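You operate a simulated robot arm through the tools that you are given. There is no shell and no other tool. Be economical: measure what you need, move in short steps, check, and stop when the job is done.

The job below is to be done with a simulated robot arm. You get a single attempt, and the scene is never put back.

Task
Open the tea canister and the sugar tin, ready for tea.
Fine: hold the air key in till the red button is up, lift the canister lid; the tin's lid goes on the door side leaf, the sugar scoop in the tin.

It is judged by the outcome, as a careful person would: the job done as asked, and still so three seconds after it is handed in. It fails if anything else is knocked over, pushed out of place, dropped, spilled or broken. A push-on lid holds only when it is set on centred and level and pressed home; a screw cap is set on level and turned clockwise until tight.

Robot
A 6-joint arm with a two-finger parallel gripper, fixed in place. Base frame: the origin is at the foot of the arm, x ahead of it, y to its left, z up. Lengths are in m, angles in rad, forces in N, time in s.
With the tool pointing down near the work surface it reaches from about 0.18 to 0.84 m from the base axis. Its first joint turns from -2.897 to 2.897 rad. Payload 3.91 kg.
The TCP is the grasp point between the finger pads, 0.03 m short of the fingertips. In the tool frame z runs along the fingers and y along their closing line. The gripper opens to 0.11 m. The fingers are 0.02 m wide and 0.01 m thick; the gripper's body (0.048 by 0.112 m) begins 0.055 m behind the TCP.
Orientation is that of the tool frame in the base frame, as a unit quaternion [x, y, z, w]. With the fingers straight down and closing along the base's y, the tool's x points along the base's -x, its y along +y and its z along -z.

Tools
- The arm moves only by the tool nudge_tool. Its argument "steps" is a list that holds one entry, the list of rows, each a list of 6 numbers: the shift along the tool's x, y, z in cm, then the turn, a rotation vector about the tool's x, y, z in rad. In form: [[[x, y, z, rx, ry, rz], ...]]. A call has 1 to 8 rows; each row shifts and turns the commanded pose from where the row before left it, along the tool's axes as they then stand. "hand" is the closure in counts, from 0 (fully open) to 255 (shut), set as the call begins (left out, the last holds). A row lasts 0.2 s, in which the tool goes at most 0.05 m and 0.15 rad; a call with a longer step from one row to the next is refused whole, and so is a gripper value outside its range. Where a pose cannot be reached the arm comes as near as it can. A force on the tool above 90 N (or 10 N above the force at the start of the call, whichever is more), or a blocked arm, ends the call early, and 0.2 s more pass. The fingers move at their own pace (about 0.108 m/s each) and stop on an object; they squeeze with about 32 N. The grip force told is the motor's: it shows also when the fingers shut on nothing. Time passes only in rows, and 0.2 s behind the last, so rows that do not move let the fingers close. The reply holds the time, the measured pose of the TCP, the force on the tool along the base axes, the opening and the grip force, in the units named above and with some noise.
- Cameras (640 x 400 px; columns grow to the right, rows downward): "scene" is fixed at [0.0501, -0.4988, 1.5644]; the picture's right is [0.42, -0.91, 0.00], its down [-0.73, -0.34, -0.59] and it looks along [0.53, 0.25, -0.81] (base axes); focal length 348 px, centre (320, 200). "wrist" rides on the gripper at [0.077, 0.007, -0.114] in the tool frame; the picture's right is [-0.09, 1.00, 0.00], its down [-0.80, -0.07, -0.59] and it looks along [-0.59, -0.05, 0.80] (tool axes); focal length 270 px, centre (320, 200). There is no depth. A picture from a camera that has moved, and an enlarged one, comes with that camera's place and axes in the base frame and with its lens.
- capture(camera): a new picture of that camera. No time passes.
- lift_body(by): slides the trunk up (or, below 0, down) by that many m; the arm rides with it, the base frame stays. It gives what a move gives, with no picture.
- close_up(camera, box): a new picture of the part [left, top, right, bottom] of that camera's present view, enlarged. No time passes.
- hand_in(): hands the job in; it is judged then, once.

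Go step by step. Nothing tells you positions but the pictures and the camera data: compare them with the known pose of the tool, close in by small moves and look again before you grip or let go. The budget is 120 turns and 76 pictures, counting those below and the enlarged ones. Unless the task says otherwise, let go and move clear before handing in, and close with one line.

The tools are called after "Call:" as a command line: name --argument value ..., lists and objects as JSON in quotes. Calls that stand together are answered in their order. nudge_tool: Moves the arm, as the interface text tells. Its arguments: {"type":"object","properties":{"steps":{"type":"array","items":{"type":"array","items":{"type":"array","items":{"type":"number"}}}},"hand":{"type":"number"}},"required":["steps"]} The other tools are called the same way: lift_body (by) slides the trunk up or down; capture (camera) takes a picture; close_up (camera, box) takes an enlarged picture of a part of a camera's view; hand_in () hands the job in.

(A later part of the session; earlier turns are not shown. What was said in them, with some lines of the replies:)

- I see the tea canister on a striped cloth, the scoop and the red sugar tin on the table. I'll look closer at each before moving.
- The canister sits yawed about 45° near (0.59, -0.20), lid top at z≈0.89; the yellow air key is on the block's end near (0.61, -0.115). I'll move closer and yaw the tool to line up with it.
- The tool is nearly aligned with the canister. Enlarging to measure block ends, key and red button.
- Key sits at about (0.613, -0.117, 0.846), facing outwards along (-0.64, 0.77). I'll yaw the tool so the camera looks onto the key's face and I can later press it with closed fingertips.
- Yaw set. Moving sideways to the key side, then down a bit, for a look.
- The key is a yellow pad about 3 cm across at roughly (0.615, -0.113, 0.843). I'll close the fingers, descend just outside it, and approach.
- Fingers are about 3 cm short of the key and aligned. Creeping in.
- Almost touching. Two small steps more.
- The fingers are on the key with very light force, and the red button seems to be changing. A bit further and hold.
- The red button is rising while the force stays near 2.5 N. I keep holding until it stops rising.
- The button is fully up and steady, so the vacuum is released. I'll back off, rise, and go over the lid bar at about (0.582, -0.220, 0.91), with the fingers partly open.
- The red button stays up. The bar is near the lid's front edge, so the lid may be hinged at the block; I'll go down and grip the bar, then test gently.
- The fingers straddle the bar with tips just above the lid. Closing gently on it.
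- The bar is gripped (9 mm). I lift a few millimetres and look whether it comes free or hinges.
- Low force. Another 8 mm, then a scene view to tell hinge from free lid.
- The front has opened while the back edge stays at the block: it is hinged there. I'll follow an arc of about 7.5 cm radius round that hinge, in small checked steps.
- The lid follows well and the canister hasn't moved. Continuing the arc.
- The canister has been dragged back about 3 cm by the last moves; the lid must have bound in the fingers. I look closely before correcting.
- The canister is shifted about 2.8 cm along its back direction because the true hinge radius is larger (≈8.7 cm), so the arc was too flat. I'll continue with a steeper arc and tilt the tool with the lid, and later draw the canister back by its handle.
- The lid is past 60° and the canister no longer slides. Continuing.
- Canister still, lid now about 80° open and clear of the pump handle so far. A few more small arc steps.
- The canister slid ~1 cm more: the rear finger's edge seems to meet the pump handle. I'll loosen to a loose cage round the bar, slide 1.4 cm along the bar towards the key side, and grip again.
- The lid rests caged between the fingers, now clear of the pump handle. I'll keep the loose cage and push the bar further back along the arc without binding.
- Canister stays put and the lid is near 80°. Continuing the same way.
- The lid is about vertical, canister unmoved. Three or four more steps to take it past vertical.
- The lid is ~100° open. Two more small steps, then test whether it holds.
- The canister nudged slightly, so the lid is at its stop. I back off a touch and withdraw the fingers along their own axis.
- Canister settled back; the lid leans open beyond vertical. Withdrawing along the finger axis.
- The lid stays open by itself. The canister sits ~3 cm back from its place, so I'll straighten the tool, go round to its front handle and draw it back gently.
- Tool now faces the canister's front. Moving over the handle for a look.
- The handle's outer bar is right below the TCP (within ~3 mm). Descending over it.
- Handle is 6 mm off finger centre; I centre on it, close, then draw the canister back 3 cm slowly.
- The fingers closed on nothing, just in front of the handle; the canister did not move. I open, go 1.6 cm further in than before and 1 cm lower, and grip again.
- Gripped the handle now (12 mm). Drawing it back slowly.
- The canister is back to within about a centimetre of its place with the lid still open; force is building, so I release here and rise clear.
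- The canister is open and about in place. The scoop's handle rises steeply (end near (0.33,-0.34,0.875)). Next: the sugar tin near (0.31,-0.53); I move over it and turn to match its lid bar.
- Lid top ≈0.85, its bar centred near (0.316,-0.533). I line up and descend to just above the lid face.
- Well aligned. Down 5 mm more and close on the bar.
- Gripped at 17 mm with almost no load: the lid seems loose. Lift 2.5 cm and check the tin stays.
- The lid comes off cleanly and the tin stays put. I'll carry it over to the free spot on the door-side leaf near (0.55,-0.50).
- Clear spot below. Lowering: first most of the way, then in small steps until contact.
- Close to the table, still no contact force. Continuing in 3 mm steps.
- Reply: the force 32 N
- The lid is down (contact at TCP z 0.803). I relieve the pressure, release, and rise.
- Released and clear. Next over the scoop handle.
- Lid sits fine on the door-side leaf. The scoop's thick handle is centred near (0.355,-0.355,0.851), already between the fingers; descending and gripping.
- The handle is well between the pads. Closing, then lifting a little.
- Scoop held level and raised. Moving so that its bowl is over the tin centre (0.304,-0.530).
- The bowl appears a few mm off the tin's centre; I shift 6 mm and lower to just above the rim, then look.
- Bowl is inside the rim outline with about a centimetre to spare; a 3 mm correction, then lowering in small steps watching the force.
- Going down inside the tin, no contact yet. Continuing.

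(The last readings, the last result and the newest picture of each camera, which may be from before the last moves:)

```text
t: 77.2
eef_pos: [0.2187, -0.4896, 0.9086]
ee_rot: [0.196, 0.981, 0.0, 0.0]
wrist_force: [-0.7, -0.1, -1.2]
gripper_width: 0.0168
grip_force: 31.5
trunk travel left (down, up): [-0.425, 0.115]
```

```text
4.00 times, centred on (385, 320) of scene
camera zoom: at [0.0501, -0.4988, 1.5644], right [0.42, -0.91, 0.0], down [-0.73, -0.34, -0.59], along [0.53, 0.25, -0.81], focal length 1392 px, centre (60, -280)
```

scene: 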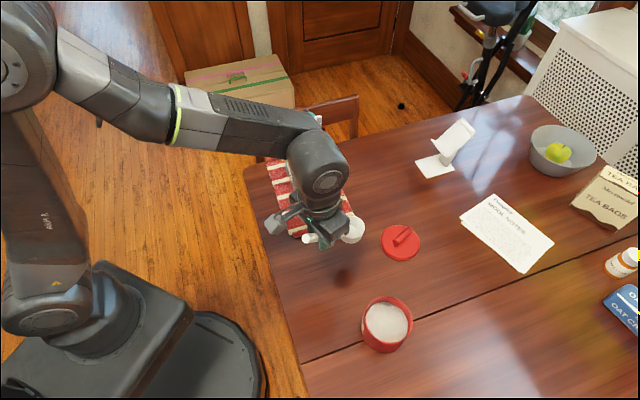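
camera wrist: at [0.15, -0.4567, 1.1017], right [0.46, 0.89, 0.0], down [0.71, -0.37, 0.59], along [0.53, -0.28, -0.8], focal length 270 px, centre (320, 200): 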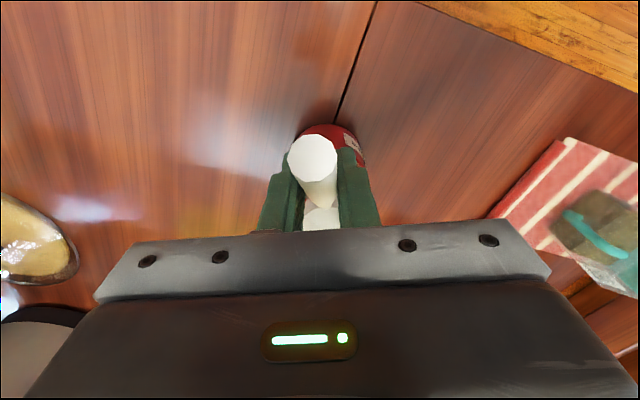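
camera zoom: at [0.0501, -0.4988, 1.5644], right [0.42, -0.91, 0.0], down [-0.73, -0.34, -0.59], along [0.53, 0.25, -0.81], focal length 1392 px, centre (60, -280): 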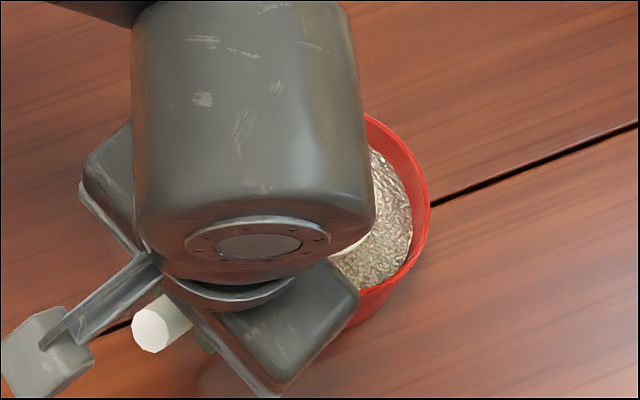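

Sugar surface should be about 3 cm below the rim, near here. Smaller steps.

Call:
nudge_tool --steps '[[[0, 0, 0.3, 0, 0, 0]]]'

Call:
nudge_tool --steps '[[[0, 0, 0.3, 0, 0, 0]]]'

Call:
nudge_tool --steps '[[[0, 0, 0.3, 0, 0, 0]]]'

```text
t: 77.6
eef_pos: [0.2207, -0.4899, 0.9052]
ee_rot: [0.197, 0.98, 0.0, 0.0]
wrist_force: [-0.4, 0.6, -0.5]
gripper_width: 0.0167
grip_force: 32.1
trunk travel left (down, up): [-0.425, 0.115]
```

```text
t: 78.0
eef_pos: [0.2214, -0.4898, 0.9028]
ee_rot: [0.196, 0.981, -0.001, 0.0]
wrist_force: [-0.5, -0.5, -1.3]
gripper_width: 0.017
grip_force: 31.4
trunk travel left (down, up): [-0.425, 0.115]
```

```text
t: 78.4
eef_pos: [0.2217, -0.4908, 0.903]
ee_rot: [0.196, 0.981, -0.001, 0.001]
wrist_force: [3.0, -2.7, 6.5]
gripper_width: 0.0171
grip_force: 31.9
trunk travel left (down, up): [-0.425, 0.115]
```

Contact reached (≈6 N). I ease back 2 mm and release, then lift straight up.

Call:
nudge_tool --steps '[[[0, 0, -0.25, 0, 0, 0], [0, 0, 0, 0, 0, 0]]]'

Call:
nudge_tool --steps '[[[0, 0, 0, 0, 0, 0], [0, 0, 0, 0, 0, 0], [0, 0, 0, 0, 0, 0], [0, 0, -1, 0, 0, 0], [0, 0, -3, 0, 0, 0], [0, 0, -4.5, 0, 0, 0], [0, 0, -4.5, 0, 0, 0]]]' --hand 150

Call:
capture --camera "wrist"

```text
t: 79.0
eef_pos: [0.2205, -0.4884, 0.9018]
ee_rot: [0.195, 0.981, 0.0, 0.0]
wrist_force: [-0.1, 0.5, -0.1]
gripper_width: 0.0171
grip_force: 32.2
trunk travel left (down, up): [-0.425, 0.115]
```

```text
t: 80.6
eef_pos: [0.2202, -0.4865, 1.0355]
ee_rot: [0.196, 0.981, 0.0, 0.0]
wrist_force: [0.0, 0.2, 0.7]
gripper_width: 0.0453
grip_force: 0.0
trunk travel left (down, up): [-0.425, 0.115]
```

```text
4 pictures are left
camera wrist: at [0.1512, -0.4502, 1.148], right [0.46, 0.89, 0.0], down [0.71, -0.37, 0.59], along [0.53, -0.28, -0.8], focal length 270 px, centre (320, 200)
```

wrist: 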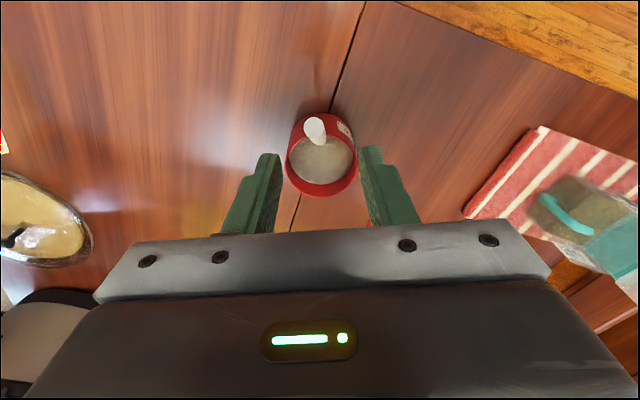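

The scoop sits in the tin with its handle over the rim. I'll move the arm out of the camera's line and check the whole scene.

Call:
nudge_tool --steps '[[[0, 0, -4, 0, 0, 0], [0, 4.5, 0, 0, 0, 0], [0, 4.5, 0, 0, 0, 0], [0, 4.5, 0, 0, 0, 0], [0, 4.5, 0, 0, 0, 0], [0, 4.5, 0, 0, 0, 0], [0, 4.5, 0, 0, 0, 0], [0, 4.5, 0, 0, 0, 0]]]'

Call:
close_up --camera "scene" --box '[240, 100, 480, 370]'

```text
t: 82.4
eef_pos: [0.3411, -0.197, 1.0683]
ee_rot: [0.197, 0.98, -0.001, 0.001]
wrist_force: [0.5, 0.8, 0.3]
gripper_width: 0.0453
grip_force: 0.0
trunk travel left (down, up): [-0.425, 0.115]
```

```text
1.48 times, centred on (360, 235) of scene
camera zoom: at [0.0501, -0.4988, 1.5644], right [0.42, -0.91, 0.0], down [-0.73, -0.34, -0.59], along [0.53, 0.25, -0.81], focal length 516 px, centre (261, 148)
```

zoom: 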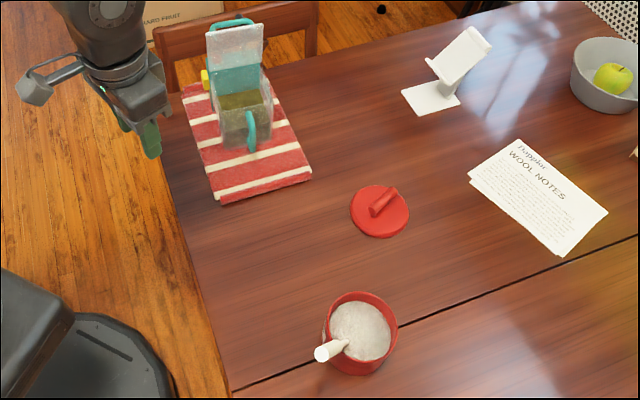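

Canister open, lid on the door-side leaf, scoop in the tin. One last check of tin and red button.

Call:
close_up --camera "scene" --box '[340, 280, 430, 370]'

Call:
close_up --camera "scene" --box '[250, 90, 370, 210]'

```text
4.44 times, centred on (385, 325) of scene
camera zoom: at [0.0501, -0.4988, 1.5644], right [0.42, -0.91, 0.0], down [-0.73, -0.34, -0.59], along [0.53, 0.25, -0.81], focal length 1546 px, centre (31, -356)
```

zoom: 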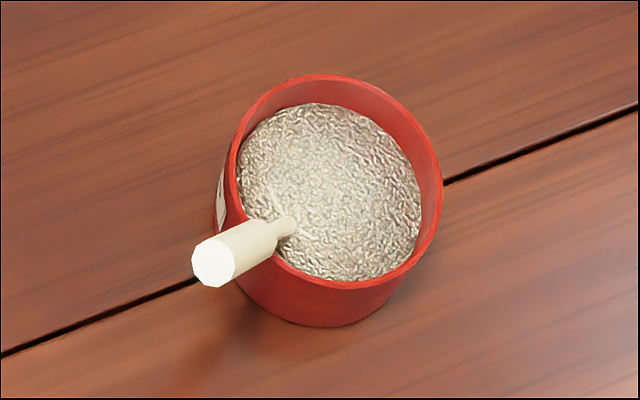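

```text
3.33 times, centred on (310, 150) of scene
camera zoom: at [0.0501, -0.4988, 1.5644], right [0.42, -0.91, 0.0], down [-0.73, -0.34, -0.59], along [0.53, 0.25, -0.81], focal length 1160 px, centre (353, 367)
```

zoom: 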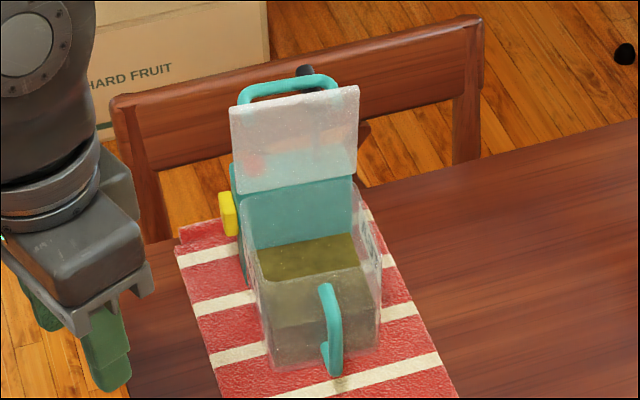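

The scoop's bowl is in the sugar with its handle over the rim, the canister lid stands open and the tin lid is on the door-side leaf. Handing in.

Call:
hand_in

```text
The job is handed in.
```

The tea canister is open with the red button up, the sugar tin's lid is on the door-side leaf, and the scoop is in the tin; the canister slid about 3 cm while I opened it, and I drew it back to within about 1 cm of where it stood.
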